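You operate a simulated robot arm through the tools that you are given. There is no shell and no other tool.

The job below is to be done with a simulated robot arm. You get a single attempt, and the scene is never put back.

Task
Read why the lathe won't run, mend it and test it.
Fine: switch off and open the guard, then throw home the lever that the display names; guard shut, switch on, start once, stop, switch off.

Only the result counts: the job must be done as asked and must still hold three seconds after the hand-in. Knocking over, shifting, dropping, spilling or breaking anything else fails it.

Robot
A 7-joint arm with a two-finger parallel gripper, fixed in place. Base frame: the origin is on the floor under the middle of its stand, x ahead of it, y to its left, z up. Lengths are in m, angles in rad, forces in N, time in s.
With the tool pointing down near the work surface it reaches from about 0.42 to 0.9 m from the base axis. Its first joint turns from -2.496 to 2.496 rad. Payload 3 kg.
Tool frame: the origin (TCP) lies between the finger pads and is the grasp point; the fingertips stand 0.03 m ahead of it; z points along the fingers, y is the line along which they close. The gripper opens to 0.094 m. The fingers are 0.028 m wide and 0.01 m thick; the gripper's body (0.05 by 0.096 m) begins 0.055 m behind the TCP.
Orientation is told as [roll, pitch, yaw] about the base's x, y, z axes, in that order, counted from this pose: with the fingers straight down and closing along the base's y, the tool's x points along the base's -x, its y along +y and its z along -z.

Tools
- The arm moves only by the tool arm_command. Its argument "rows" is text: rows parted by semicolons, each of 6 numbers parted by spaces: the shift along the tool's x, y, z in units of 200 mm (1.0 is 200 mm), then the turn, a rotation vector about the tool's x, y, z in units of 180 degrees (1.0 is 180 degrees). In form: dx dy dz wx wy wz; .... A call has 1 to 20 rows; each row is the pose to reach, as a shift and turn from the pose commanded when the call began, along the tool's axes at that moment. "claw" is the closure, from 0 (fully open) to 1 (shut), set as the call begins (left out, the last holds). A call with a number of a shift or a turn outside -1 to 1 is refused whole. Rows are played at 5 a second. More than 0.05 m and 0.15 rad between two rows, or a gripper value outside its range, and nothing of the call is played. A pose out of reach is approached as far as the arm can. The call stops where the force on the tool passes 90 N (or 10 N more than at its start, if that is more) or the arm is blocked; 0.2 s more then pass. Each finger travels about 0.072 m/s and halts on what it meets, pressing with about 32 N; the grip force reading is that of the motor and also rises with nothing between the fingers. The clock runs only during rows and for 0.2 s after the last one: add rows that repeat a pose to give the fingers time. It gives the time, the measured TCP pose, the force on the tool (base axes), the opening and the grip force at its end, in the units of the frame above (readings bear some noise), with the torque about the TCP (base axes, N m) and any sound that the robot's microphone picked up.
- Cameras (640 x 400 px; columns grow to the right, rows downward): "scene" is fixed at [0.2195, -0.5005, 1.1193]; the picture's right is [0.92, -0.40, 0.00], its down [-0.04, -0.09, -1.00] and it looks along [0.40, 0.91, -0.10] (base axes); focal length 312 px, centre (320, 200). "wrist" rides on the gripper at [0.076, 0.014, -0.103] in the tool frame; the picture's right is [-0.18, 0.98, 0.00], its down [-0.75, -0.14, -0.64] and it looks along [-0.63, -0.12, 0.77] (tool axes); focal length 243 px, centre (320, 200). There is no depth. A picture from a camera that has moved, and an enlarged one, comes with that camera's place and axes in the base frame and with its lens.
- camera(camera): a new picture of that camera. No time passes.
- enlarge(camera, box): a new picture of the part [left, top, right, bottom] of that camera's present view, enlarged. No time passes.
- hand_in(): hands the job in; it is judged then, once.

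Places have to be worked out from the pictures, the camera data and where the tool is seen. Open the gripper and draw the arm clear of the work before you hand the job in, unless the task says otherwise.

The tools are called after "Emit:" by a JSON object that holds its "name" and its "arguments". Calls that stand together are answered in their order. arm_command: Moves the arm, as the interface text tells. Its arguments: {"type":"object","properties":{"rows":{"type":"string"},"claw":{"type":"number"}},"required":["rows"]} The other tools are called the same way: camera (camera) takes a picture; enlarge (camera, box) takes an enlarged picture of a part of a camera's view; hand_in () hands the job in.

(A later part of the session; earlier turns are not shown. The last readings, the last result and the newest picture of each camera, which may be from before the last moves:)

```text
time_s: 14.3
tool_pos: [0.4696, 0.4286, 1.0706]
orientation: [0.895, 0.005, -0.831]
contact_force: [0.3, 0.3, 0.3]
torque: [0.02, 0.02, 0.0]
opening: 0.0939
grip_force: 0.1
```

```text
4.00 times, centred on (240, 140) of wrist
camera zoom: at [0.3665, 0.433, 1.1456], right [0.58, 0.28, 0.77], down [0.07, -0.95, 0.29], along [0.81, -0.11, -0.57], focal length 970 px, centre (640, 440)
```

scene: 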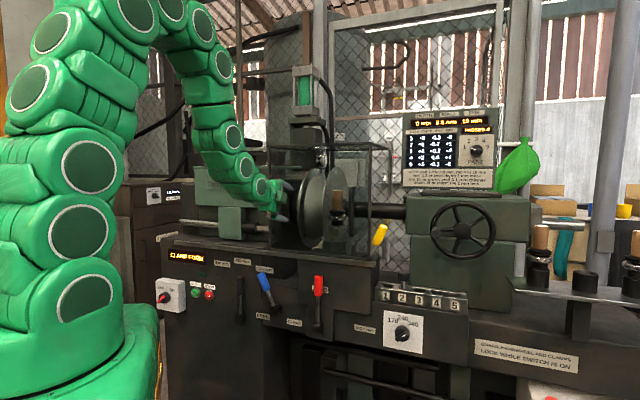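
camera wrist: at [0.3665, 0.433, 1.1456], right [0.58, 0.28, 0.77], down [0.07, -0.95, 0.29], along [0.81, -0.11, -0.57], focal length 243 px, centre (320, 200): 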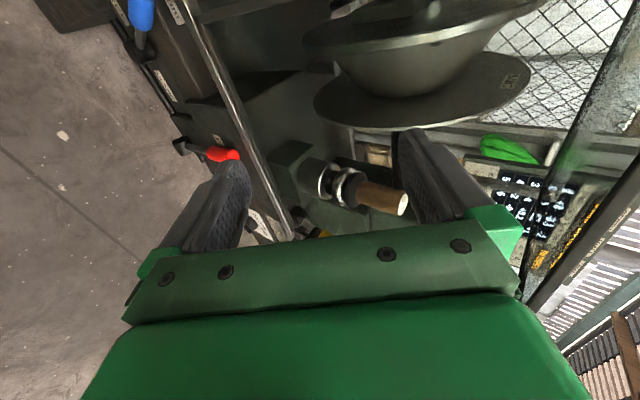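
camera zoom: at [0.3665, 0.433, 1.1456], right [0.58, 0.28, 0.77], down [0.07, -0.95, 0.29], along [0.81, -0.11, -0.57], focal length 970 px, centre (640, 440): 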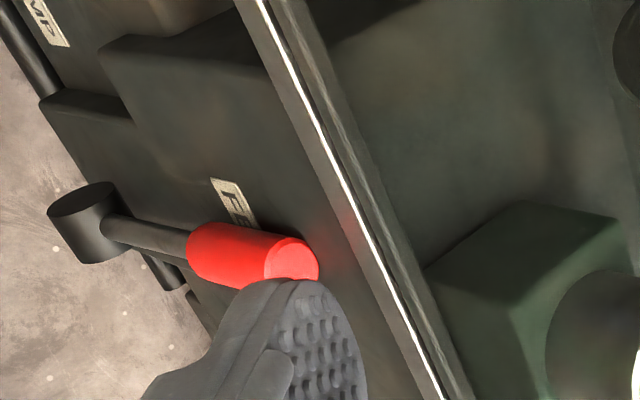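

Yellow's own label is still unseen; the sequence starts with the switch anyway, so I'll judge the levers again once the guard is open. I now move left toward the switch panel, keeping well off the guard.

Emit:
{"name": "arm_command", "arguments": {"rows": "0.093 -0.019 -0.024 0 0.0016 -0.0013; 0.186 -0.039 -0.048 0 0.0031 -0.0025; 0.28 -0.058 -0.072 0 0.0047 -0.0038; 0.373 -0.077 -0.096 0 0.0062 -0.005; 0.466 -0.097 -0.12 0 0.0078 -0.0063; 0.559 -0.116 -0.145 0 0.0094 -0.0076; 0.652 -0.135 -0.169 0 0.0109 -0.0088; 0.746 -0.154 -0.193 0 0.0125 -0.0101; 0.839 -0.174 -0.217 0 0.014 -0.0113; 0.932 -0.193 -0.241 0 0.0156 -0.0126; 0.932 -0.193 -0.241 0 0.0156 -0.0126"}}

Emit:
{"name": "camera", "arguments": {"camera": "wrist"}}

```text
time_s: 16.7
tool_pos: [0.2976, 0.5232, 1.0701]
orientation: [0.897, 0.005, -0.77]
contact_force: [-0.4, -0.5, 0.6]
torque: [0.02, 0.04, -0.03]
opening: 0.094
grip_force: 0.1
```

```text
taken
camera wrist: at [0.1944, 0.5225, 1.145], right [0.56, 0.31, 0.77], down [0.13, -0.95, 0.29], along [0.82, -0.06, -0.57], focal length 243 px, centre (320, 200)
```

wrist: 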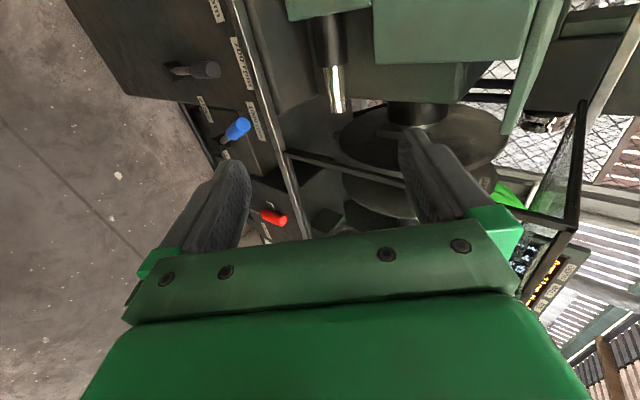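

Reachable with the yaw held. I continue left 0.19 m and down 0.15 m.

Emit:
{"name": "arm_command", "arguments": {"rows": "0.095 -0.059 0.047 0 0 0; 0.19 -0.117 0.094 0 0 0; 0.285 -0.176 0.141 0 0 0; 0.38 -0.234 0.188 0 0 0; 0.475 -0.293 0.235 0 0 0; 0.57 -0.351 0.281 0 0 0; 0.665 -0.41 0.328 0 0 0; 0.76 -0.468 0.375 0 0 0; 0.855 -0.527 0.422 0 0 0; 0.95 -0.585 0.469 0 0 0; 0.95 -0.585 0.469 0 0 0"}}

Emit:
{"name": "camera", "arguments": {"camera": "wrist"}}

Emit:
{"name": "camera", "arguments": {"camera": "scene"}}

```text
time_s: 19.1
tool_pos: [0.1627, 0.6557, 0.9219]
orientation: [0.898, 0.005, -0.768]
contact_force: [-0.4, -0.7, -0.2]
torque: [0.03, -0.02, -0.04]
opening: 0.0942
grip_force: 0.1
```

```text
taken
camera wrist: at [0.0579, 0.6554, 0.9968], right [0.56, 0.31, 0.77], down [0.13, -0.95, 0.29], along [0.82, -0.06, -0.57], focal length 243 px, centre (320, 200)
```

wrist: 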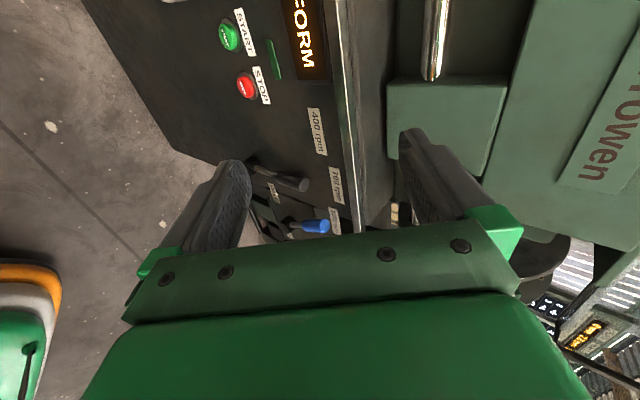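

```text
taken
```

scene: 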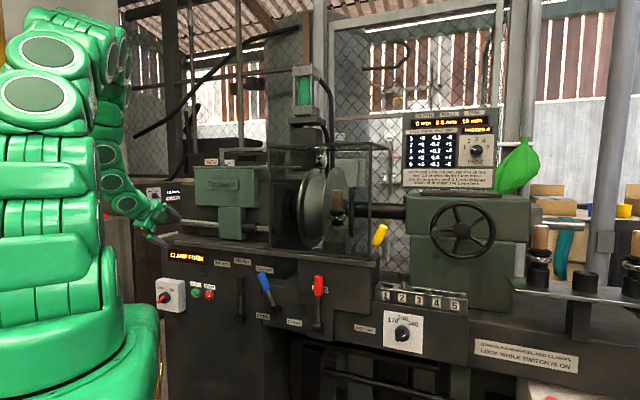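

The panel is in view and START triangulates to about [0.241, 0.821, 0.617]. I move further left and down to see the switch closely.

Emit:
{"name": "arm_command", "arguments": {"rows": "0.1 -0.056 0.045 0 0 0; 0.2 -0.111 0.089 0 0 0; 0.3 -0.167 0.134 0 0 0; 0.4 -0.223 0.179 0 0 0; 0.5 -0.279 0.223 0 0 0; 0.6 -0.334 0.268 0 0 0; 0.7 -0.39 0.313 0 0 0; 0.7 -0.39 0.313 0 0 0"}}

Emit:
{"name": "camera", "arguments": {"camera": "wrist"}}

Emit:
{"name": "enlarge", "arguments": {"camera": "wrist", "box": [180, 0, 340, 120]}}

Emit:
{"name": "camera", "arguments": {"camera": "scene"}}

```text
time_s: 20.7
tool_pos: [0.1811, 0.7632, 1.0021]
orientation: [1.002, 0.238, -0.916]
contact_force: [0.6, 0.4, 0.3]
torque: [0.0, -0.02, -0.02]
opening: 0.094
grip_force: 0.0
stopped in row 7: the arm was blocked; the commanded pose is now the measured one
```

```text
taken
camera wrist: at [0.0827, 0.7602, 1.0855], right [0.65, 0.02, 0.76], down [-0.01, -1.0, 0.04], along [0.76, -0.04, -0.65], focal length 243 px, centre (320, 200)
```

wrist: 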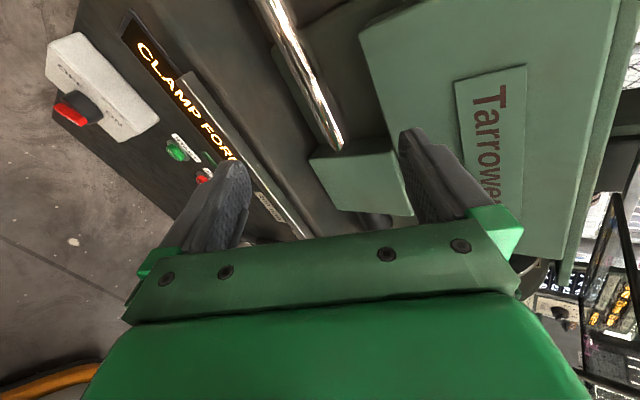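

```text
3.33 times, centred on (260, 60) of wrist
camera zoom: at [0.0827, 0.7602, 1.0855], right [0.65, 0.02, 0.76], down [-0.01, -1.0, 0.04], along [0.76, -0.04, -0.65], focal length 809 px, centre (520, 667)
```

zoom: 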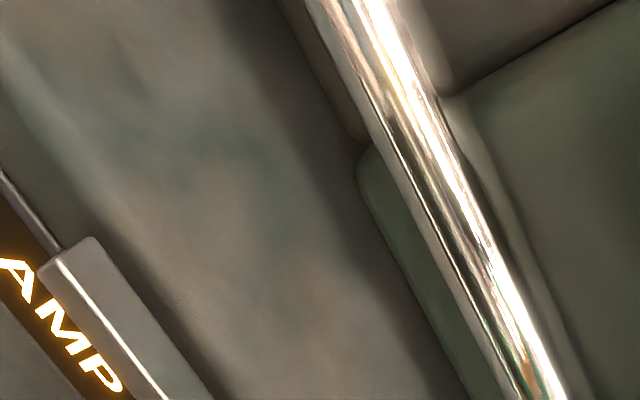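

```text
taken
```

scene: 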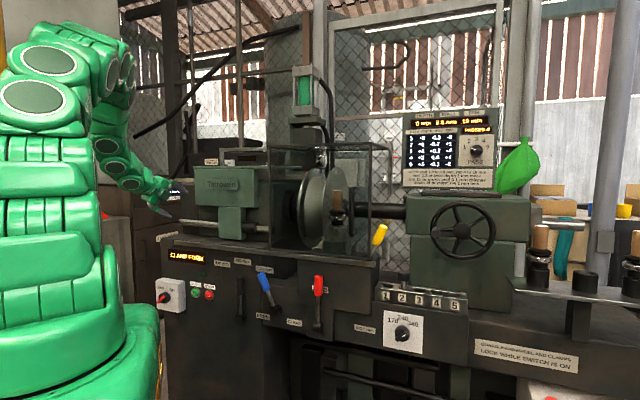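

The solver hit a wrist limit (tool yawed too far off the arm's plane) and drifted. I back away and turn the tool to point more radially (about 75° azimuth), which should free the wrist.

Emit:
{"name": "arm_command", "arguments": {"rows": "-0.025 -0.05 -0.039 0.0064 0.0124 -0.0182; -0.05 -0.099 -0.078 0.0129 0.0248 -0.0364; -0.075 -0.149 -0.117 0.0193 0.0372 -0.0545; -0.1 -0.198 -0.156 0.0257 0.0496 -0.0727; -0.125 -0.248 -0.195 0.0322 0.062 -0.0909; -0.149 -0.297 -0.234 0.0386 0.0744 -0.1091; -0.174 -0.347 -0.273 0.045 0.0868 -0.1273; -0.199 -0.396 -0.312 0.0514 0.0992 -0.1454; -0.224 -0.446 -0.351 0.0579 0.1116 -0.1636; -0.249 -0.495 -0.39 0.0643 0.124 -0.1818; -0.249 -0.495 -0.39 0.0643 0.124 -0.1818"}}

Emit:
{"name": "camera", "arguments": {"camera": "wrist"}}

```text
time_s: 23.1
tool_pos: [0.1035, 0.6615, 0.9484]
orientation: [0.87, -0.003, -0.253]
contact_force: [-0.5, 0.2, -0.4]
torque: [-0.03, -0.02, 0.01]
opening: 0.094
grip_force: 0.1
```

```text
taken
camera wrist: at [0.0122, 0.6111, 1.025], right [0.33, 0.57, 0.75], down [0.58, -0.75, 0.31], along [0.74, 0.34, -0.58], focal length 243 px, centre (320, 200)
```

wrist: 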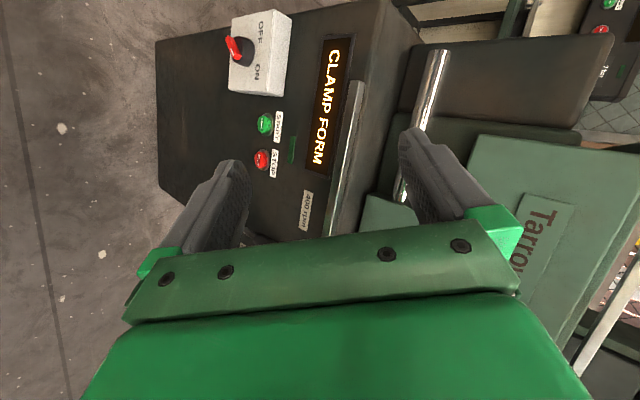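

Very good view of the whole panel now. I zoom on the switch and buttons.

Emit:
{"name": "enlarge", "arguments": {"camera": "wrist", "box": [210, 0, 310, 65]}}

Emit:
{"name": "enlarge", "arguments": {"camera": "wrist", "box": [210, 0, 370, 200]}}

```text
6.15 times, centred on (260, 32) of wrist
camera zoom: at [0.0122, 0.6111, 1.025], right [0.33, 0.57, 0.75], down [0.58, -0.75, 0.31], along [0.74, 0.34, -0.58], focal length 1493 px, centre (689, 1231)
```

zoom: 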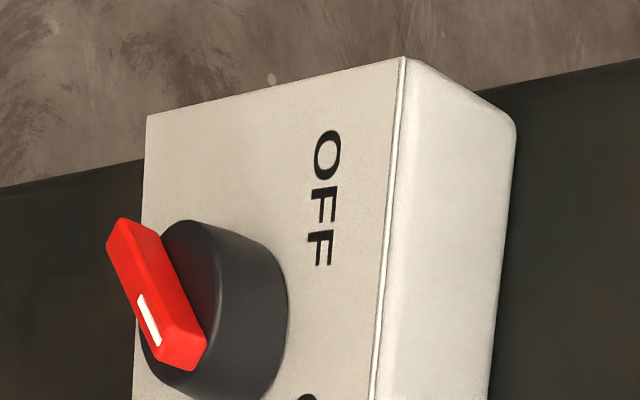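

```text
2.00 times, centred on (290, 100) of wrist
camera zoom: at [0.0122, 0.6111, 1.025], right [0.33, 0.57, 0.75], down [0.58, -0.75, 0.31], along [0.74, 0.34, -0.58], focal length 485 px, centre (380, 400)
```

zoom: 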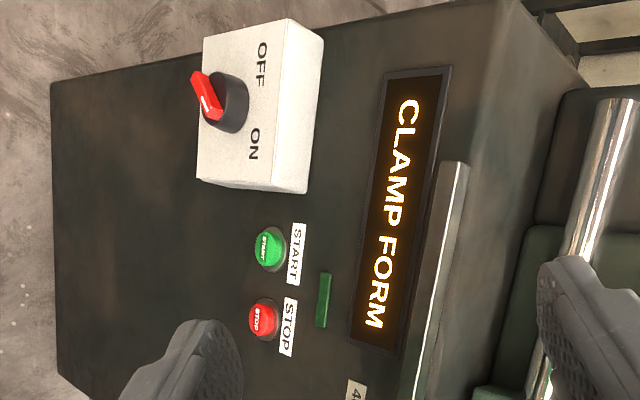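

The switch bar points at ON (white mark right-up) with its front centre near [0.118, 0.857, 0.598]. I plan to push the bar's tail to the right along the bottom with the closed fingertips, so I descend toward the switch with the gripper closing, first half of the way.

Emit:
{"name": "arm_command", "arguments": {"rows": "0.038 -0.062 0.113 0 0 0; 0.076 -0.123 0.226 0 0 0; 0.114 -0.185 0.339 0 0 0; 0.151 -0.247 0.452 0 0 0; 0.189 -0.308 0.565 0 0 0; 0.227 -0.37 0.678 0 0 0; 0.227 -0.37 0.678 0 0 0", "claw": 1}}

Emit:
{"name": "camera", "arguments": {"camera": "wrist"}}

Emit:
{"name": "camera", "arguments": {"camera": "scene"}}

```text
time_s: 24.9
tool_pos: [0.1183, 0.7386, 0.8524]
orientation: [0.934, 0.029, -0.316]
contact_force: [-0.4, 1.0, -0.5]
torque: [0.02, -0.01, -0.02]
opening: 0.0001
grip_force: 31.9
stopped in row 7: the arm was blocked; the commanded pose is now the measured one
```

```text
taken
camera wrist: at [0.0244, 0.6895, 0.927], right [0.38, 0.49, 0.78], down [0.54, -0.81, 0.25], along [0.75, 0.33, -0.57], focal length 243 px, centre (320, 200)
```

wrist: 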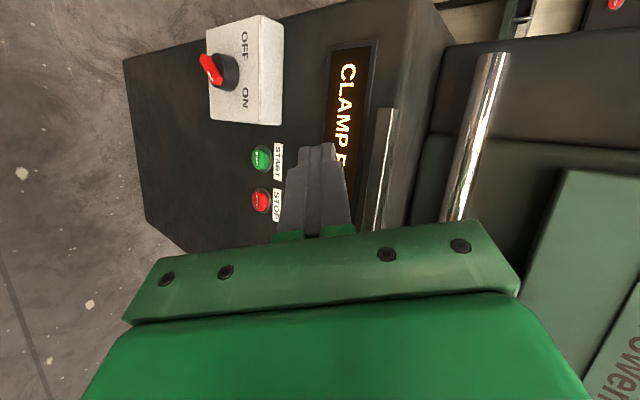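

```text
taken
```

scene: 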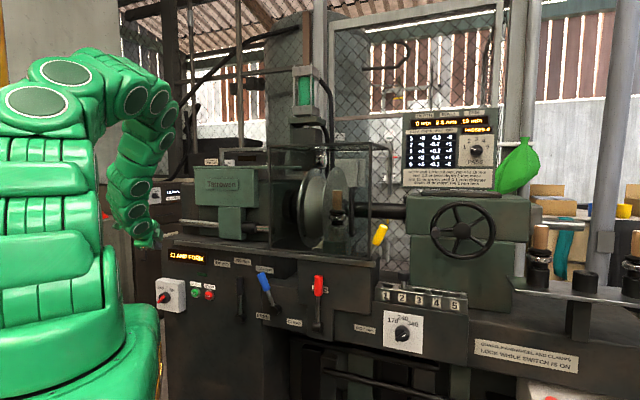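

Blocked again without contact: low targets need less forward tilt. I re-tilt the tool to about 35° from straight down first, then move down toward a standoff point in front of the switch.

Emit:
{"name": "arm_command", "arguments": {"rows": "0 0 0 0.026 0.0014 -0.0047; 0 0 0 0.0515 0.0028 -0.0095; 0 0 0 0.0773 0.0041 -0.0142; 0 0 0 0.103 0.0055 -0.0189; 0.058 -0.066 0.074 0.103 0.0055 -0.0189; 0.116 -0.132 0.148 0.103 0.0055 -0.0189; 0.174 -0.198 0.222 0.103 0.0055 -0.0189; 0.233 -0.264 0.297 0.103 0.0055 -0.0189; 0.291 -0.329 0.371 0.103 0.0055 -0.0189; 0.349 -0.395 0.445 0.103 0.0055 -0.0189; 0.407 -0.461 0.519 0.103 0.0055 -0.0189; 0.465 -0.527 0.593 0.103 0.0055 -0.0189; 0.465 -0.527 0.593 0.103 0.0055 -0.0189"}}

Emit:
{"name": "camera", "arguments": {"camera": "wrist"}}

Emit:
{"name": "camera", "arguments": {"camera": "scene"}}

```text
time_s: 27.7
tool_pos: [0.0217, 0.7982, 0.6953]
orientation: [0.603, -0.001, -0.246]
contact_force: [0.1, -0.7, -0.4]
torque: [-0.01, 0.0, 0.0]
opening: 0.0002
grip_force: 32.0
```

```text
taken
camera wrist: at [-0.0632, 0.7694, 0.7873], right [0.37, 0.74, 0.56], down [0.61, -0.65, 0.45], along [0.7, 0.17, -0.7], focal length 243 px, centre (320, 200)
```

wrist: 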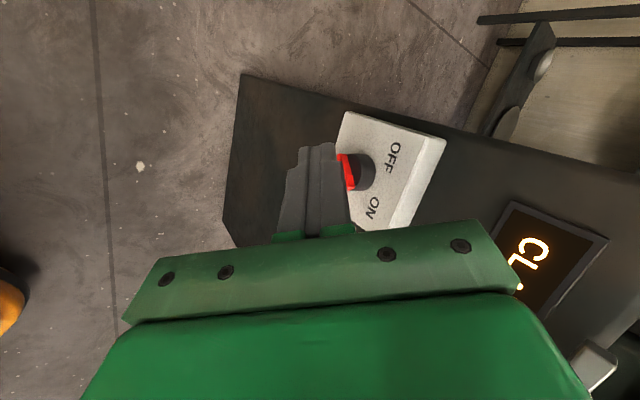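

```text
taken
```

scene: 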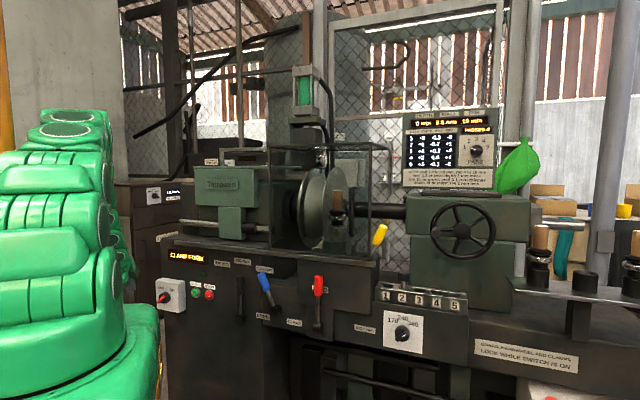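

I'm now at the standoff in front of the switch. I zoom in to refine the bar's position relative to the fingertips.

Emit:
{"name": "enlarge", "arguments": {"camera": "wrist", "box": [270, 100, 450, 240]}}

Emit:
{"name": "enlarge", "arguments": {"camera": "scene", "box": [90, 230, 230, 330]}}

```text
2.86 times, centred on (360, 170) of wrist
camera zoom: at [-0.0632, 0.7694, 0.7873], right [0.37, 0.74, 0.56], down [0.61, -0.65, 0.45], along [0.7, 0.17, -0.7], focal length 693 px, centre (206, 286)
```

zoom: 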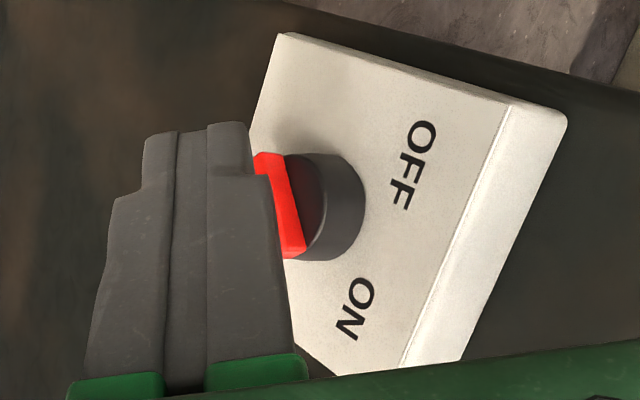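

```text
4.00 times, centred on (160, 280) of scene
camera zoom: at [0.2195, -0.5005, 1.1193], right [0.92, -0.4, 0.0], down [-0.04, -0.09, -1.0], along [0.4, 0.91, -0.1], focal length 1247 px, centre (960, -120)
```

zoom: 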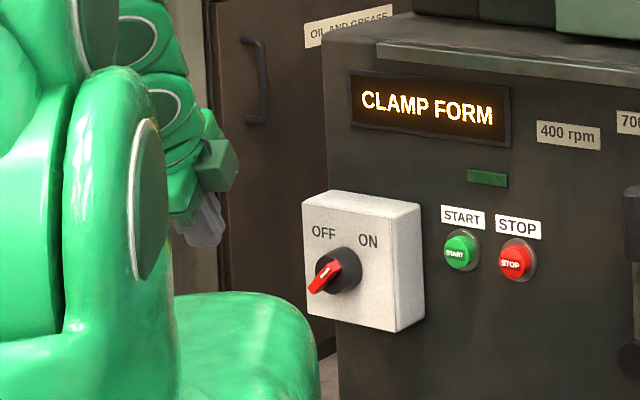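

The predicted bar centre matches this view within a few millimetres. I zoom tighter in both views to judge the bar's thickness and protrusion.

Emit:
{"name": "enlarge", "arguments": {"camera": "scene", "box": [155, 280, 187, 310]}}

Emit:
{"name": "enlarge", "arguments": {"camera": "wrist", "box": [330, 140, 390, 200]}}

```text
13.33 times, centred on (171, 295) of scene
camera zoom: at [0.2195, -0.5005, 1.1193], right [0.92, -0.4, 0.0], down [-0.04, -0.09, -1.0], along [0.4, 0.91, -0.1], focal length 4156 px, centre (2307, -1067)
```

zoom: 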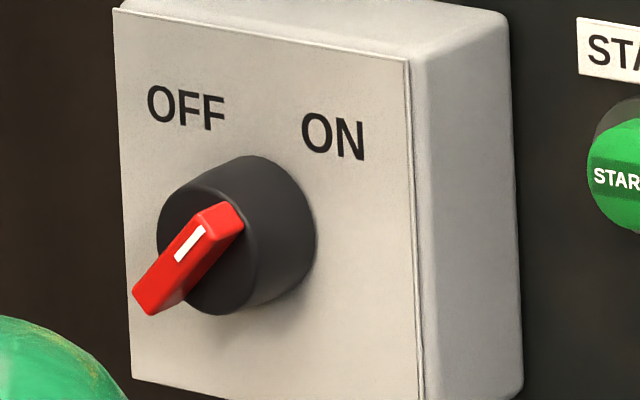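

```text
6.67 times, centred on (360, 170) of wrist
camera zoom: at [-0.0632, 0.7694, 0.7873], right [0.37, 0.74, 0.56], down [0.61, -0.65, 0.45], along [0.7, 0.17, -0.7], focal length 1618 px, centre (53, 400)
```

zoom: 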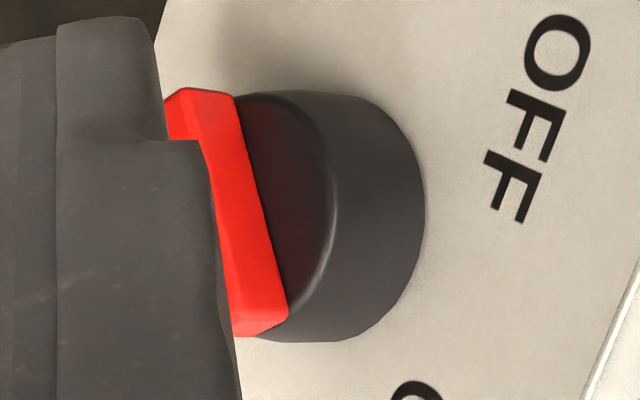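

I refine the knob axis to e≈-0.513 (along the lathe), n≈0.728 at the box front, z≈0.597, with the bar protruding to n≈0.696. I lower the fingertips to a point left of and below the knob, still about 4 cm out from it.

Emit:
{"name": "arm_command", "arguments": {"rows": "-0.004 -0.015 0.088 0 0 0; -0.007 -0.03 0.176 0 0 0; -0.011 -0.046 0.264 0 0 0; -0.015 -0.061 0.352 0 0 0; -0.018 -0.076 0.44 0 0 0; -0.022 -0.091 0.528 0 0 0; -0.022 -0.091 0.528 0 0 0"}}

Emit:
{"name": "camera", "arguments": {"camera": "wrist"}}

Emit:
{"name": "enlarge", "arguments": {"camera": "scene", "box": [100, 240, 220, 340]}}

```text
time_s: 29.3
tool_pos: [0.0375, 0.84, 0.5979]
orientation: [0.606, -0.002, -0.247]
contact_force: [0.4, 0.3, -0.3]
torque: [-0.01, 0.01, -0.04]
opening: 0.0
grip_force: 31.9
```

```text
taken
camera wrist: at [-0.0482, 0.8114, 0.6904], right [0.37, 0.74, 0.56], down [0.61, -0.65, 0.45], along [0.7, 0.18, -0.7], focal length 243 px, centre (320, 200)
```

wrist: 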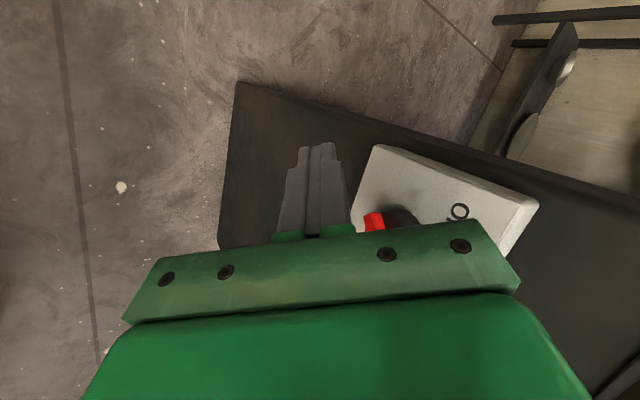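

```text
4.00 times, centred on (160, 290) of scene
camera zoom: at [0.2195, -0.5005, 1.1193], right [0.92, -0.4, 0.0], down [-0.04, -0.09, -1.0], along [0.4, 0.91, -0.1], focal length 1247 px, centre (960, -160)
```

zoom: 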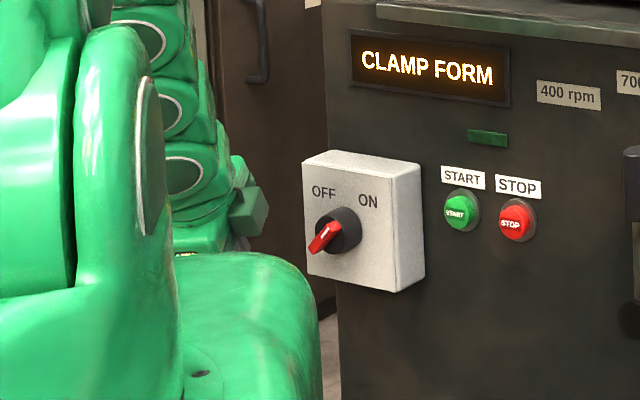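

Placed precisely. Now I move straight in by 44 mm so the fingertip corner sits beside the bar's tail (left of it), still not touching.

Emit:
{"name": "arm_command", "arguments": {"rows": "-0.028 0.04 0.027 0 0 0; -0.055 0.079 0.055 0 0 0; -0.083 0.119 0.082 0 0 0; -0.11 0.158 0.109 0 0 0; -0.11 0.158 0.109 0 0 0"}}

Emit:
{"name": "enlarge", "arguments": {"camera": "wrist", "box": [260, 110, 480, 250]}}

Emit:
{"name": "enlarge", "arguments": {"camera": "scene", "box": [140, 270, 200, 320]}}

```text
time_s: 30.5
tool_pos: [0.0688, 0.8711, 0.5983]
orientation: [0.605, -0.002, -0.246]
contact_force: [0.6, -0.9, -0.6]
torque: [0.01, 0.03, -0.02]
opening: 0.0
grip_force: 32.0
```

```text
2.86 times, centred on (370, 180) of wrist
camera zoom: at [-0.0168, 0.8432, 0.6902], right [0.37, 0.74, 0.56], down [0.61, -0.65, 0.45], along [0.7, 0.17, -0.7], focal length 693 px, centre (177, 257)
```

zoom: 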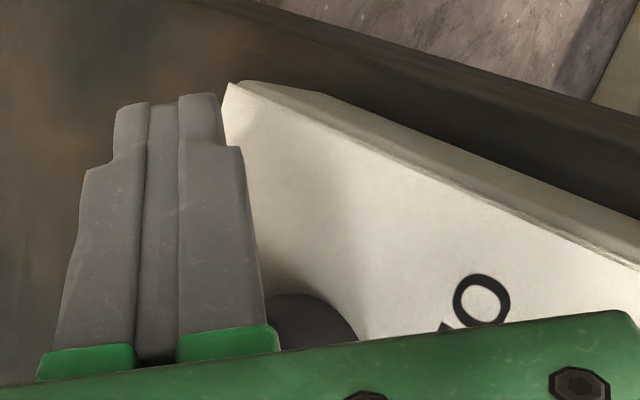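

```text
8.00 times, centred on (170, 295) of scene
camera zoom: at [0.2195, -0.5005, 1.1193], right [0.92, -0.4, 0.0], down [-0.04, -0.09, -1.0], along [0.4, 0.91, -0.1], focal length 2493 px, centre (1520, -560)
```

zoom: 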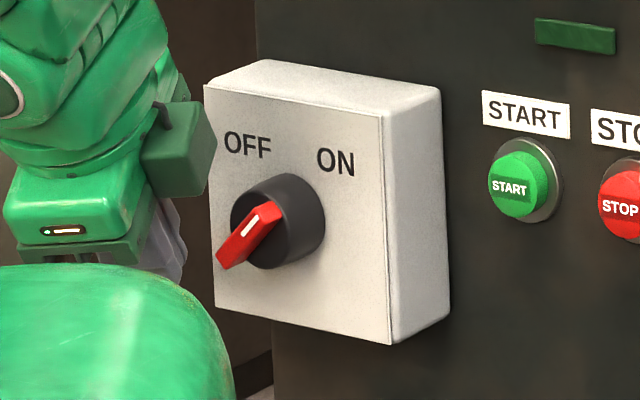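

The tip is beside the tail. I now push right slowly along the bottom of the knob, first to about half the turn.

Emit:
{"name": "arm_command", "arguments": {"rows": "-0.037 -0.018 -0.012 0 0 0; -0.074 -0.035 -0.024 0 0 0; -0.095 -0.048 -0.027 0 0 0; -0.117 -0.061 -0.03 0 0 0; -0.135 -0.074 -0.03 0 0 0; -0.152 -0.086 -0.029 0 0 0; -0.152 -0.086 -0.029 0 0 0"}}

Emit:
{"name": "enlarge", "arguments": {"camera": "wrist", "box": [260, 110, 480, 250]}}

Emit:
{"name": "enlarge", "arguments": {"camera": "scene", "box": [140, 270, 200, 320]}}

```text
time_s: 32.1
tool_pos: [0.0924, 0.8469, 0.5938]
orientation: [0.605, -0.002, -0.245]
contact_force: [-15.3, -1.9, -4.7]
torque: [-0.1, 0.16, 0.06]
opening: 0.0
grip_force: 32.0
```

```text
2.86 times, centred on (370, 180) of wrist
camera zoom: at [0.0078, 0.8187, 0.6854], right [0.37, 0.74, 0.56], down [0.61, -0.65, 0.45], along [0.7, 0.18, -0.7], focal length 693 px, centre (177, 257)
```

zoom: 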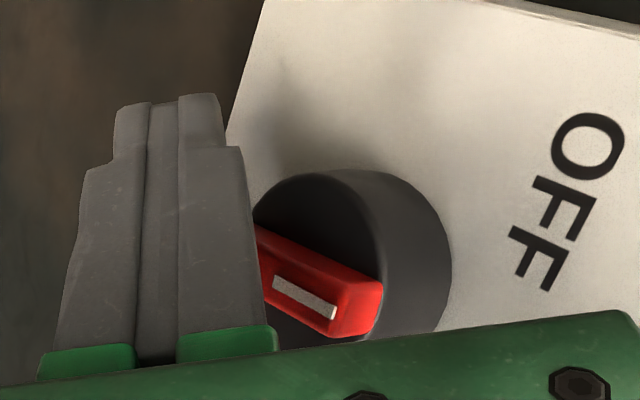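

```text
8.00 times, centred on (170, 295) of scene
camera zoom: at [0.2195, -0.5005, 1.1193], right [0.92, -0.4, 0.0], down [-0.04, -0.09, -1.0], along [0.4, 0.91, -0.1], focal length 2493 px, centre (1520, -560)
```

zoom: 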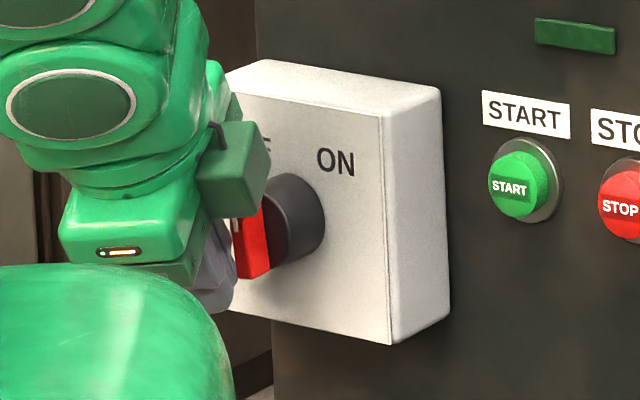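

The bar has turned to about straight up with ~15 N of contact. I continue the arc to bring it to OFF.

Emit:
{"name": "arm_command", "arguments": {"rows": "-0.015 -0.011 0 0 0 0; -0.03 -0.021 0 0 0 0; -0.043 -0.028 -0.003 0 0 0; -0.056 -0.035 -0.006 0 0 0; -0.065 -0.038 -0.011 0 0 0; -0.074 -0.041 -0.016 0 0 0; -0.074 -0.041 -0.016 0 0 0"}}

Emit:
{"name": "enlarge", "arguments": {"camera": "wrist", "box": [260, 110, 480, 250]}}

Emit:
{"name": "enlarge", "arguments": {"camera": "scene", "box": [140, 240, 240, 320]}}

```text
time_s: 33.7
tool_pos: [0.1022, 0.8355, 0.5902]
orientation: [0.604, 0.0, -0.242]
contact_force: [-54.4, 11.5, -12.5]
torque: [-0.03, 0.64, 0.9]
opening: 0.0
grip_force: 31.8
```

```text
2.86 times, centred on (370, 180) of wrist
camera zoom: at [0.0174, 0.8067, 0.6831], right [0.37, 0.74, 0.56], down [0.62, -0.65, 0.45], along [0.69, 0.18, -0.7], focal length 693 px, centre (177, 257)
```

zoom: 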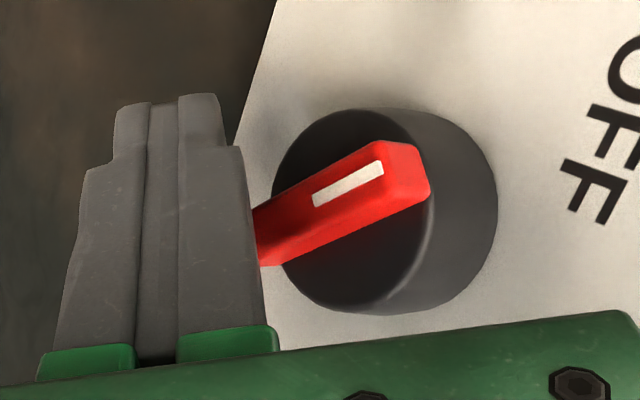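

```text
5.00 times, centred on (190, 280) of scene
camera zoom: at [0.2195, -0.5005, 1.1193], right [0.92, -0.4, 0.0], down [-0.04, -0.09, -1.0], along [0.4, 0.91, -0.1], focal length 1558 px, centre (970, -200)
```

zoom: 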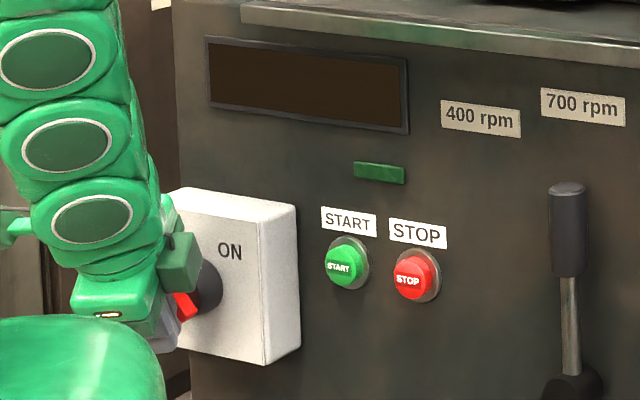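

The display went dark and the bar points at OFF. I release and retreat straight out from the panel.

Emit:
{"name": "arm_command", "arguments": {"rows": "0.033 0.015 0.01 0 0 0; 0.065 0.031 0.021 0 0 0; 0.115 -0.041 -0.028 0 0 0; 0.165 -0.112 -0.077 0 0 0; 0.215 -0.183 -0.126 0 0 0; 0.215 -0.183 -0.126 0 0 0"}}

Emit:
{"name": "enlarge", "arguments": {"camera": "scene", "box": [140, 240, 240, 320]}}

```text
time_s: 35.1
tool_pos: [0.0538, 0.8025, 0.5916]
orientation: [0.605, -0.002, -0.248]
contact_force: [-0.4, -0.2, -0.1]
torque: [0.02, 0.0, 0.02]
opening: 0.0001
grip_force: 31.9
```

```text
5.00 times, centred on (190, 280) of scene
camera zoom: at [0.2195, -0.5005, 1.1193], right [0.92, -0.4, 0.0], down [-0.04, -0.09, -1.0], along [0.4, 0.91, -0.1], focal length 1558 px, centre (970, -200)
```

zoom: 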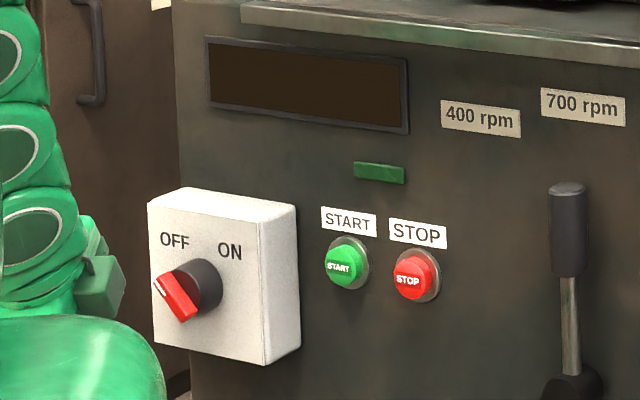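

Switch is confirmed OFF. Next is the guard: I raise the arm away from the panel, then travel right in front of the machine toward the right side of the guard's D-handle.

Emit:
{"name": "arm_command", "arguments": {"rows": "-0.017 0.037 -0.09 0 0 0; -0.034 0.073 -0.18 0 0 0; -0.05 0.11 -0.271 0 0 0; -0.067 0.147 -0.361 0 0 0; -0.084 0.184 -0.451 0 0 0; -0.101 0.22 -0.541 0 0 0; -0.118 0.257 -0.631 0 0 0; -0.134 0.294 -0.722 0 0 0; -0.151 0.33 -0.812 0 0 0; -0.168 0.367 -0.902 0 0 0; -0.168 0.367 -0.902 0 0 0"}}

Emit:
{"name": "arm_command", "arguments": {"rows": "-0.081 0.008 -0.098 -0.0057 -0.0056 0.0068; -0.162 0.017 -0.195 -0.0114 -0.0113 0.0135; -0.243 0.025 -0.293 -0.0171 -0.0169 0.0203; -0.324 0.033 -0.39 -0.0228 -0.0226 0.027; -0.405 0.042 -0.488 -0.0286 -0.0282 0.0338; -0.486 0.05 -0.586 -0.0343 -0.0338 0.0406; -0.567 0.058 -0.683 -0.04 -0.0395 0.0473; -0.648 0.066 -0.781 -0.0457 -0.0451 0.0541; -0.729 0.075 -0.878 -0.0514 -0.0508 0.0608; -0.81 0.083 -0.976 -0.0571 -0.0564 0.0676; -0.81 0.083 -0.976 -0.0571 -0.0564 0.0676"}}

```text
time_s: 37.5
tool_pos: [0.0754, 0.7534, 0.7826]
orientation: [0.607, -0.001, -0.245]
contact_force: [-0.2, -0.3, -0.4]
torque: [0.01, 0.0, -0.03]
opening: 0.0003
grip_force: 32.2
```

```text
time_s: 38.8
tool_pos: [0.2344, 0.6267, 0.772]
orientation: [0.537, -0.002, -0.553]
contact_force: [0.5, -0.5, 0.2]
torque: [-0.03, -0.04, 0.04]
opening: 0.0002
grip_force: 31.9
stopped in row 6: the arm was blocked; the commanded pose is now the measured one
```

It was blocked again part-way with no contact. I look at the arm's posture before moving on.

Emit:
{"name": "camera", "arguments": {"camera": "scene"}}

Emit:
{"name": "camera", "arguments": {"camera": "wrist"}}

```text
taken
```

scene: 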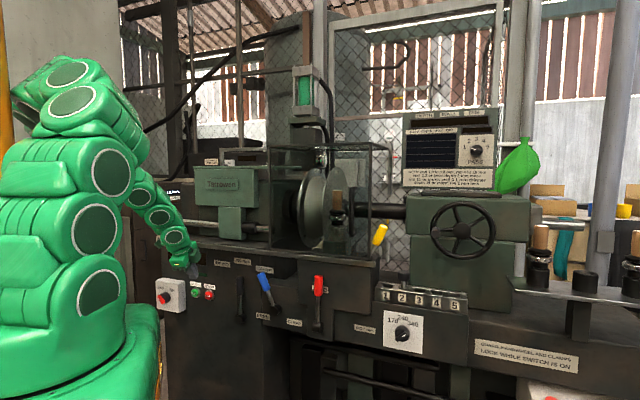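

```text
taken
camera wrist: at [0.1476, 0.6307, 0.8658], right [0.6, 0.62, 0.5], down [0.4, -0.78, 0.48], along [0.69, -0.08, -0.72], focal length 243 px, centre (320, 200)
```

wrist: 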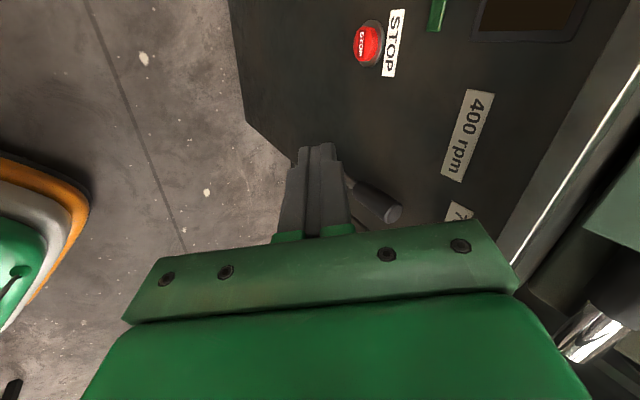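

The posture looks fine. I raise straight up first, without changing orientation.

Emit:
{"name": "arm_command", "arguments": {"rows": "0 0.061 -0.102 0 0 0; 0 0.122 -0.204 0 0 0; 0 0.182 -0.306 0 0 0; 0 0.243 -0.408 0 0 0; 0 0.304 -0.51 0 0 0; 0 0.365 -0.612 0 0 0; 0 0.425 -0.714 0 0 0; 0 0.486 -0.816 0 0 0; 0 0.486 -0.816 0 0 0"}}

```text
time_s: 41.0
tool_pos: [0.2542, 0.6116, 0.9002]
orientation: [0.425, 0.045, -0.624]
contact_force: [0.7, -0.7, -0.4]
torque: [0.01, -0.01, 0.02]
opening: 0.0
grip_force: 32.2
stopped in row 9: the arm was blocked; the commanded pose is now the measured one
```

Still being limited by something in this posture; let me look at the arm again.

Emit:
{"name": "camera", "arguments": {"camera": "scene"}}

Emit:
{"name": "enlarge", "arguments": {"camera": "scene", "box": [0, 0, 240, 300]}}

```text
taken
```

scene: 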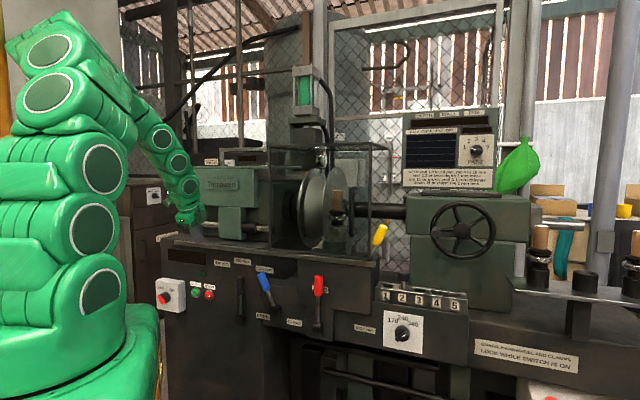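

```text
1.33 times, centred on (120, 150) of scene
camera zoom: at [0.2195, -0.5005, 1.1193], right [0.92, -0.4, 0.0], down [-0.04, -0.09, -1.0], along [0.4, 0.91, -0.1], focal length 416 px, centre (587, 267)
```

zoom: 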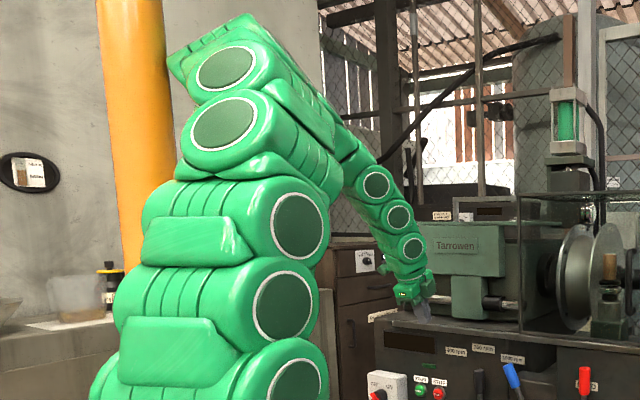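

I test whether sideways travel is free from here: move right 0.15 m along the lathe at constant height and orientation.

Emit:
{"name": "arm_command", "arguments": {"rows": "-0.093 -0.011 -0.009 0 0 0; -0.186 -0.021 -0.019 0 0 0; -0.278 -0.032 -0.028 0 0 0; -0.371 -0.043 -0.038 0 0 0; -0.464 -0.053 -0.047 0 0 0; -0.557 -0.064 -0.056 0 0 0; -0.649 -0.074 -0.066 0 0 0; -0.742 -0.085 -0.075 0 0 0; -0.742 -0.085 -0.075 0 0 0"}}

```text
time_s: 43.0
tool_pos: [0.359, 0.5082, 0.9018]
orientation: [0.429, 0.04, -0.62]
contact_force: [0.2, -1.0, -0.9]
torque: [0.01, 0.03, 0.0]
opening: 0.0
grip_force: 32.1
```

Free. Now I try raising 0.1 m here.

Emit:
{"name": "arm_command", "arguments": {"rows": "0.004 0.041 -0.091 0 0 0; 0.009 0.082 -0.182 0 0 0; 0.013 0.124 -0.273 0 0 0; 0.018 0.165 -0.364 0 0 0; 0.022 0.206 -0.455 0 0 0; 0.022 0.206 -0.455 0 0 0"}}

```text
time_s: 44.4
tool_pos: [0.358, 0.5082, 1.0011]
orientation: [0.428, 0.043, -0.619]
contact_force: [-0.8, 0.0, -0.2]
torque: [-0.01, 0.01, 0.02]
opening: 0.0
grip_force: 31.6
```

Good. I continue right by 0.19 m at this height, keeping about 8 cm away from the guard's front.

Emit:
{"name": "arm_command", "arguments": {"rows": "-0.093 -0.016 -0.012 0 0 0; -0.186 -0.032 -0.023 0 0 0; -0.279 -0.047 -0.035 0 0 0; -0.372 -0.063 -0.046 0 0 0; -0.466 -0.079 -0.058 0 0 0; -0.559 -0.095 -0.07 0 0 0; -0.652 -0.111 -0.081 0 0 0; -0.745 -0.126 -0.093 0 0 0; -0.838 -0.142 -0.104 0 0 0; -0.931 -0.158 -0.116 0 0 0; -0.931 -0.158 -0.116 0 0 0"}}

```text
time_s: 46.8
tool_pos: [0.4877, 0.369, 1.002]
orientation: [0.431, 0.04, -0.62]
contact_force: [-0.3, -1.2, 0.1]
torque: [0.02, 0.02, 0.01]
opening: 0.0
grip_force: 32.0
```

Next I move right another 0.15 m while turning square to the lathe and tilting the tool up to 45°.

Emit:
{"name": "arm_command", "arguments": {"rows": "-0.074 -0.009 -0.008 -0.0115 -0.0038 0.0032; -0.148 -0.018 -0.015 -0.0229 -0.0076 0.0064; -0.222 -0.026 -0.023 -0.0344 -0.0115 0.0095; -0.296 -0.035 -0.03 -0.0458 -0.0153 0.0127; -0.371 -0.044 -0.038 -0.0573 -0.0191 0.0159; -0.445 -0.053 -0.045 -0.0688 -0.0229 0.0191; -0.519 -0.062 -0.053 -0.0802 -0.0267 0.0223; -0.593 -0.07 -0.06 -0.0917 -0.0306 0.0254; -0.667 -0.079 -0.068 -0.1031 -0.0344 0.0286; -0.741 -0.088 -0.075 -0.1146 -0.0382 0.0318; -0.741 -0.088 -0.075 -0.1146 -0.0382 0.0318"}}

Emit:
{"name": "camera", "arguments": {"camera": "wrist"}}

Emit:
{"name": "camera", "arguments": {"camera": "scene"}}

```text
time_s: 49.2
tool_pos: [0.5966, 0.2632, 1.0027]
orientation: [0.788, -0.001, -0.769]
contact_force: [-0.9, -0.3, -0.3]
torque: [-0.01, -0.02, 0.01]
opening: 0.0
grip_force: 32.3
```

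```text
taken
camera wrist: at [0.4981, 0.27, 1.0842], right [0.61, 0.37, 0.7], down [0.16, -0.92, 0.35], along [0.77, -0.11, -0.62], focal length 243 px, centre (320, 200)
```

wrist: 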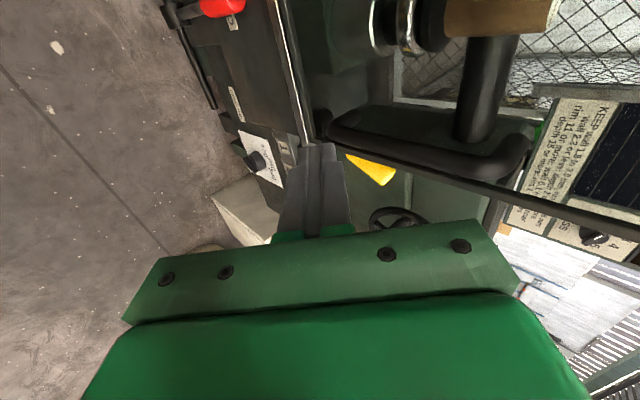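

```text
taken
```

scene: 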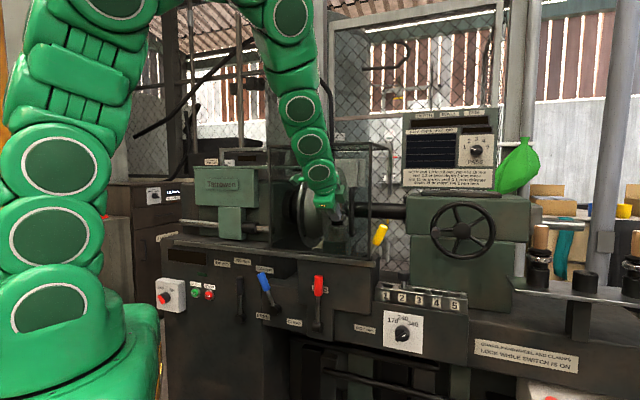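

The handle bar lies at e≈0.27 (along-lathe), confirmed from this view. I shift right of it and then move in, so the closed fingertips sit just right of the bar, short of the glass.

Emit:
{"name": "arm_command", "arguments": {"rows": "-0.107 0 0 0 0 0; -0.213 0 0 0 0 0; -0.32 0 0 0 0 0; -0.32 0.056 0.057 0 0 0; -0.32 0.113 0.114 0 0 0; -0.32 0.169 0.17 0 0 0; -0.32 0.226 0.227 0 0 0; -0.32 0.282 0.284 0 0 0; -0.32 0.282 0.284 0 0 0"}}

Emit:
{"name": "camera", "arguments": {"camera": "wrist"}}

Emit:
{"name": "enlarge", "arguments": {"camera": "scene", "box": [300, 130, 420, 250]}}

```text
time_s: 51.2
tool_pos: [0.6965, 0.2769, 1.0035]
orientation: [0.787, 0.0, -0.769]
contact_force: [0.8, 0.3, 0.7]
torque: [-0.02, -0.02, 0.02]
opening: 0.0001
grip_force: 32.2
```

```text
taken
camera wrist: at [0.5992, 0.2834, 1.0849], right [0.61, 0.37, 0.7], down [0.16, -0.92, 0.35], along [0.77, -0.11, -0.62], focal length 243 px, centre (320, 200)
```

wrist: 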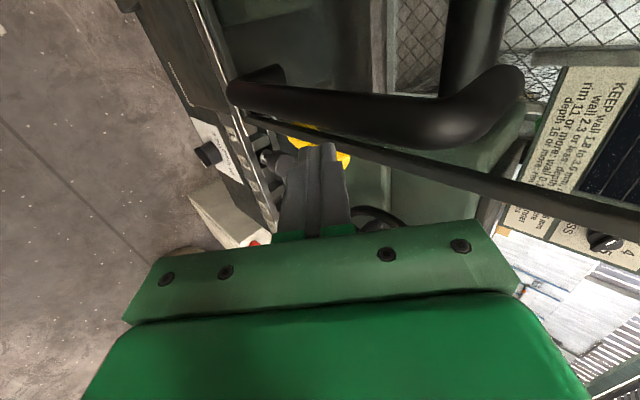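

```text
3.33 times, centred on (360, 190) of scene
camera zoom: at [0.2195, -0.5005, 1.1193], right [0.92, -0.4, 0.0], down [-0.04, -0.09, -1.0], along [0.4, 0.91, -0.1], focal length 1039 px, centre (187, 233)
```

zoom: 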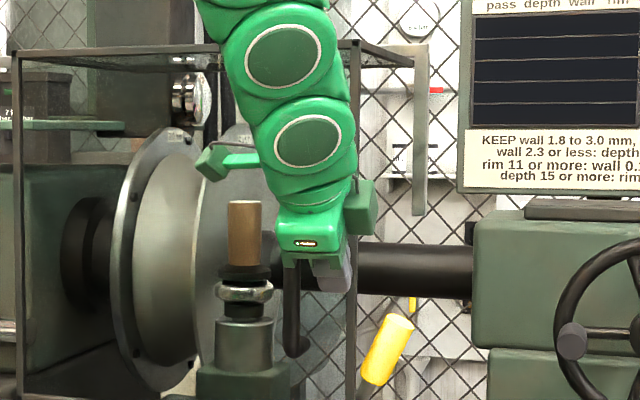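

Fingertips are right of the handle bar. I push left slowly, watching the force.

Emit:
{"name": "arm_command", "arguments": {"rows": "0.06 0 0 0 0 0; 0.12 0 0 0 0 0; 0.18 0 0 0 0 0; 0.24 0 0 0 0 0; 0.3 0 0 0 0 0; 0.36 0 0 0 0 0; 0.42 0 0 0 0 0; 0.48 0 0 0 0 0; 0.54 0 0 0 0 0; 0.6 0 0 0 0 0; 0.6 0 0 0 0 0"}}

Emit:
{"name": "camera", "arguments": {"camera": "scene"}}

Emit:
{"name": "camera", "arguments": {"camera": "wrist"}}

```text
time_s: 53.6
tool_pos: [0.611, 0.3612, 1.0022]
orientation: [0.787, 0.0, -0.77]
contact_force: [0.1, -0.4, 0.2]
torque: [-0.02, 0.0, 0.0]
opening: 0.0003
grip_force: 31.6
```

```text
taken
```

scene: 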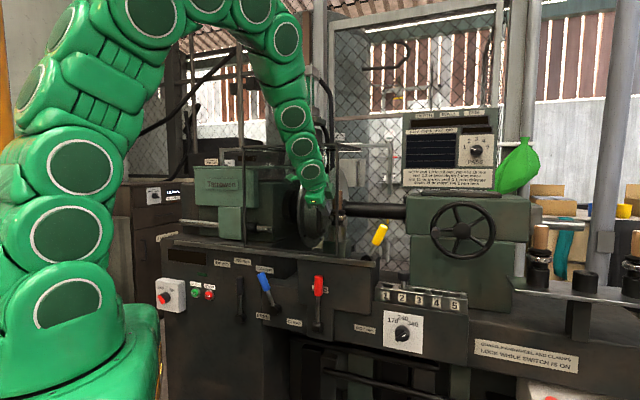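

```text
taken
camera wrist: at [0.5129, 0.3678, 1.0844], right [0.61, 0.37, 0.7], down [0.16, -0.92, 0.35], along [0.77, -0.11, -0.62], focal length 243 px, centre (320, 200)
```

wrist: 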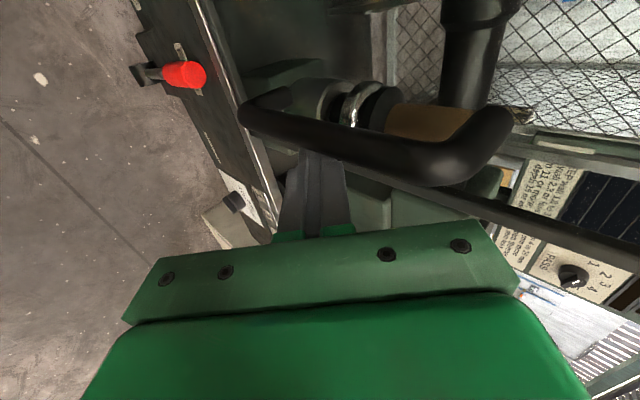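

The guard slides left freely. I keep pushing left another 0.19 m.

Emit:
{"name": "arm_command", "arguments": {"rows": "0.07 0 0 0 0 0; 0.14 0 0 0 0 0; 0.21 0 0 0 0 0; 0.28 0 0 0 0 0; 0.35 0 0 0 0 0; 0.42 0 0 0 0 0; 0.49 0 0 0 0 0; 0.56 0 0 0 0 0; 0.63 0 0 0 0 0; 0.7 0 0 0 0 0; 0.77 0 0 0 0 0; 0.84 0 0 0 0 0; 0.91 0 0 0 0 0; 0.95 0 0 0 0 0; 0.95 0 0 0 0 0"}}

Emit:
{"name": "camera", "arguments": {"camera": "scene"}}

```text
time_s: 56.8
tool_pos: [0.4746, 0.4934, 1.0018]
orientation: [0.786, -0.001, -0.77]
contact_force: [-0.6, 0.3, -0.3]
torque: [0.02, 0.0, -0.01]
opening: 0.0
grip_force: 31.9
```

```text
taken
```

scene: 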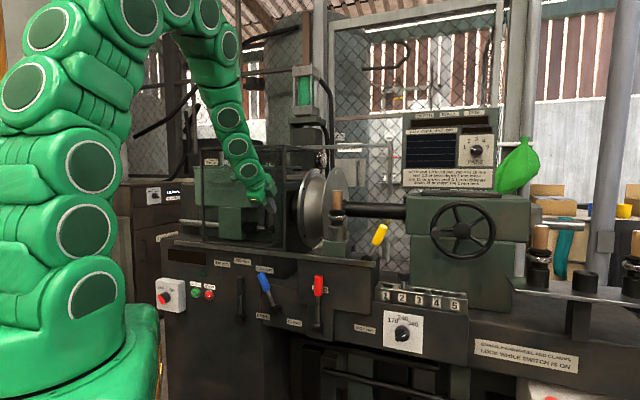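

The guard is now over the headstock with no resistance yet. I check how far it can go and keep pushing gently until it meets its stop.

Emit:
{"name": "arm_command", "arguments": {"rows": "0.04 0 0 0 0 0; 0.08 0 0 0 0 0; 0.12 0 0 0 0 0; 0.16 0 0 0 0 0; 0.2 0 0 0 0 0; 0.24 0 0 0 0 0; 0.28 0 0 0 0 0; 0.32 0 0 0 0 0; 0.32 0 0 0 0 0"}}

Emit:
{"name": "enlarge", "arguments": {"camera": "scene", "box": [150, 120, 420, 290]}}

```text
time_s: 58.8
tool_pos: [0.4289, 0.5385, 1.0031]
orientation: [0.785, -0.001, -0.769]
contact_force: [-0.3, -0.1, -0.4]
torque: [0.0, -0.01, -0.01]
opening: 0.0002
grip_force: 32.1
```

```text
2.35 times, centred on (285, 205) of scene
camera zoom: at [0.2195, -0.5005, 1.1193], right [0.92, -0.4, 0.0], down [-0.04, -0.09, -1.0], along [0.4, 0.91, -0.1], focal length 733 px, centre (402, 188)
```

zoom: 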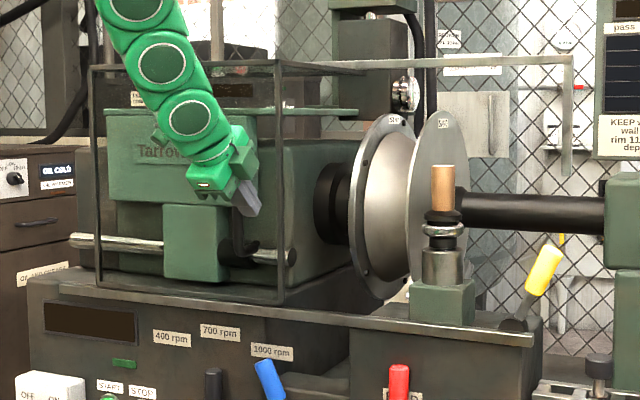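

The guard has moved about 0.36 m and the form area is clear. I push a little further to make sure it reaches its stop.

Emit:
{"name": "arm_command", "arguments": {"rows": "0.03 0 0 0 0 0; 0.06 0 0 0 0 0; 0.09 0 0 0 0 0; 0.12 0 0 0 0 0; 0.15 0 0 0 0 0; 0.18 0 0 0 0 0; 0.21 0 0 0 0 0; 0.21 0 0 0 0 0"}}

Emit:
{"name": "enlarge", "arguments": {"camera": "scene", "box": [150, 120, 420, 290]}}

```text
time_s: 60.6
tool_pos: [0.3995, 0.5665, 1.0014]
orientation: [0.787, -0.001, -0.771]
contact_force: [9.7, -11.8, -1.8]
torque: [-0.12, -0.21, -0.25]
opening: 0.0
grip_force: 31.8
```

```text
2.35 times, centred on (285, 205) of scene
camera zoom: at [0.2195, -0.5005, 1.1193], right [0.92, -0.4, 0.0], down [-0.04, -0.09, -1.0], along [0.4, 0.91, -0.1], focal length 733 px, centre (402, 188)
```

zoom: 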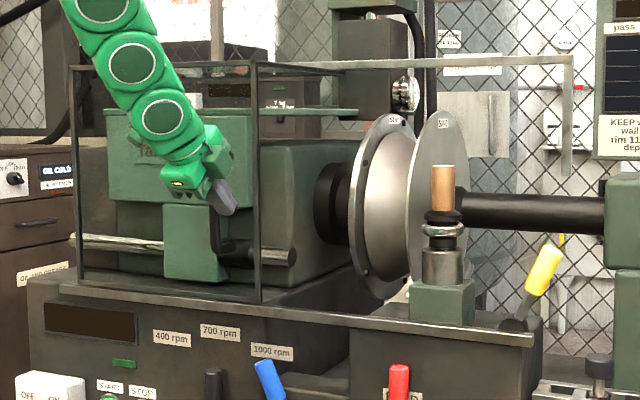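

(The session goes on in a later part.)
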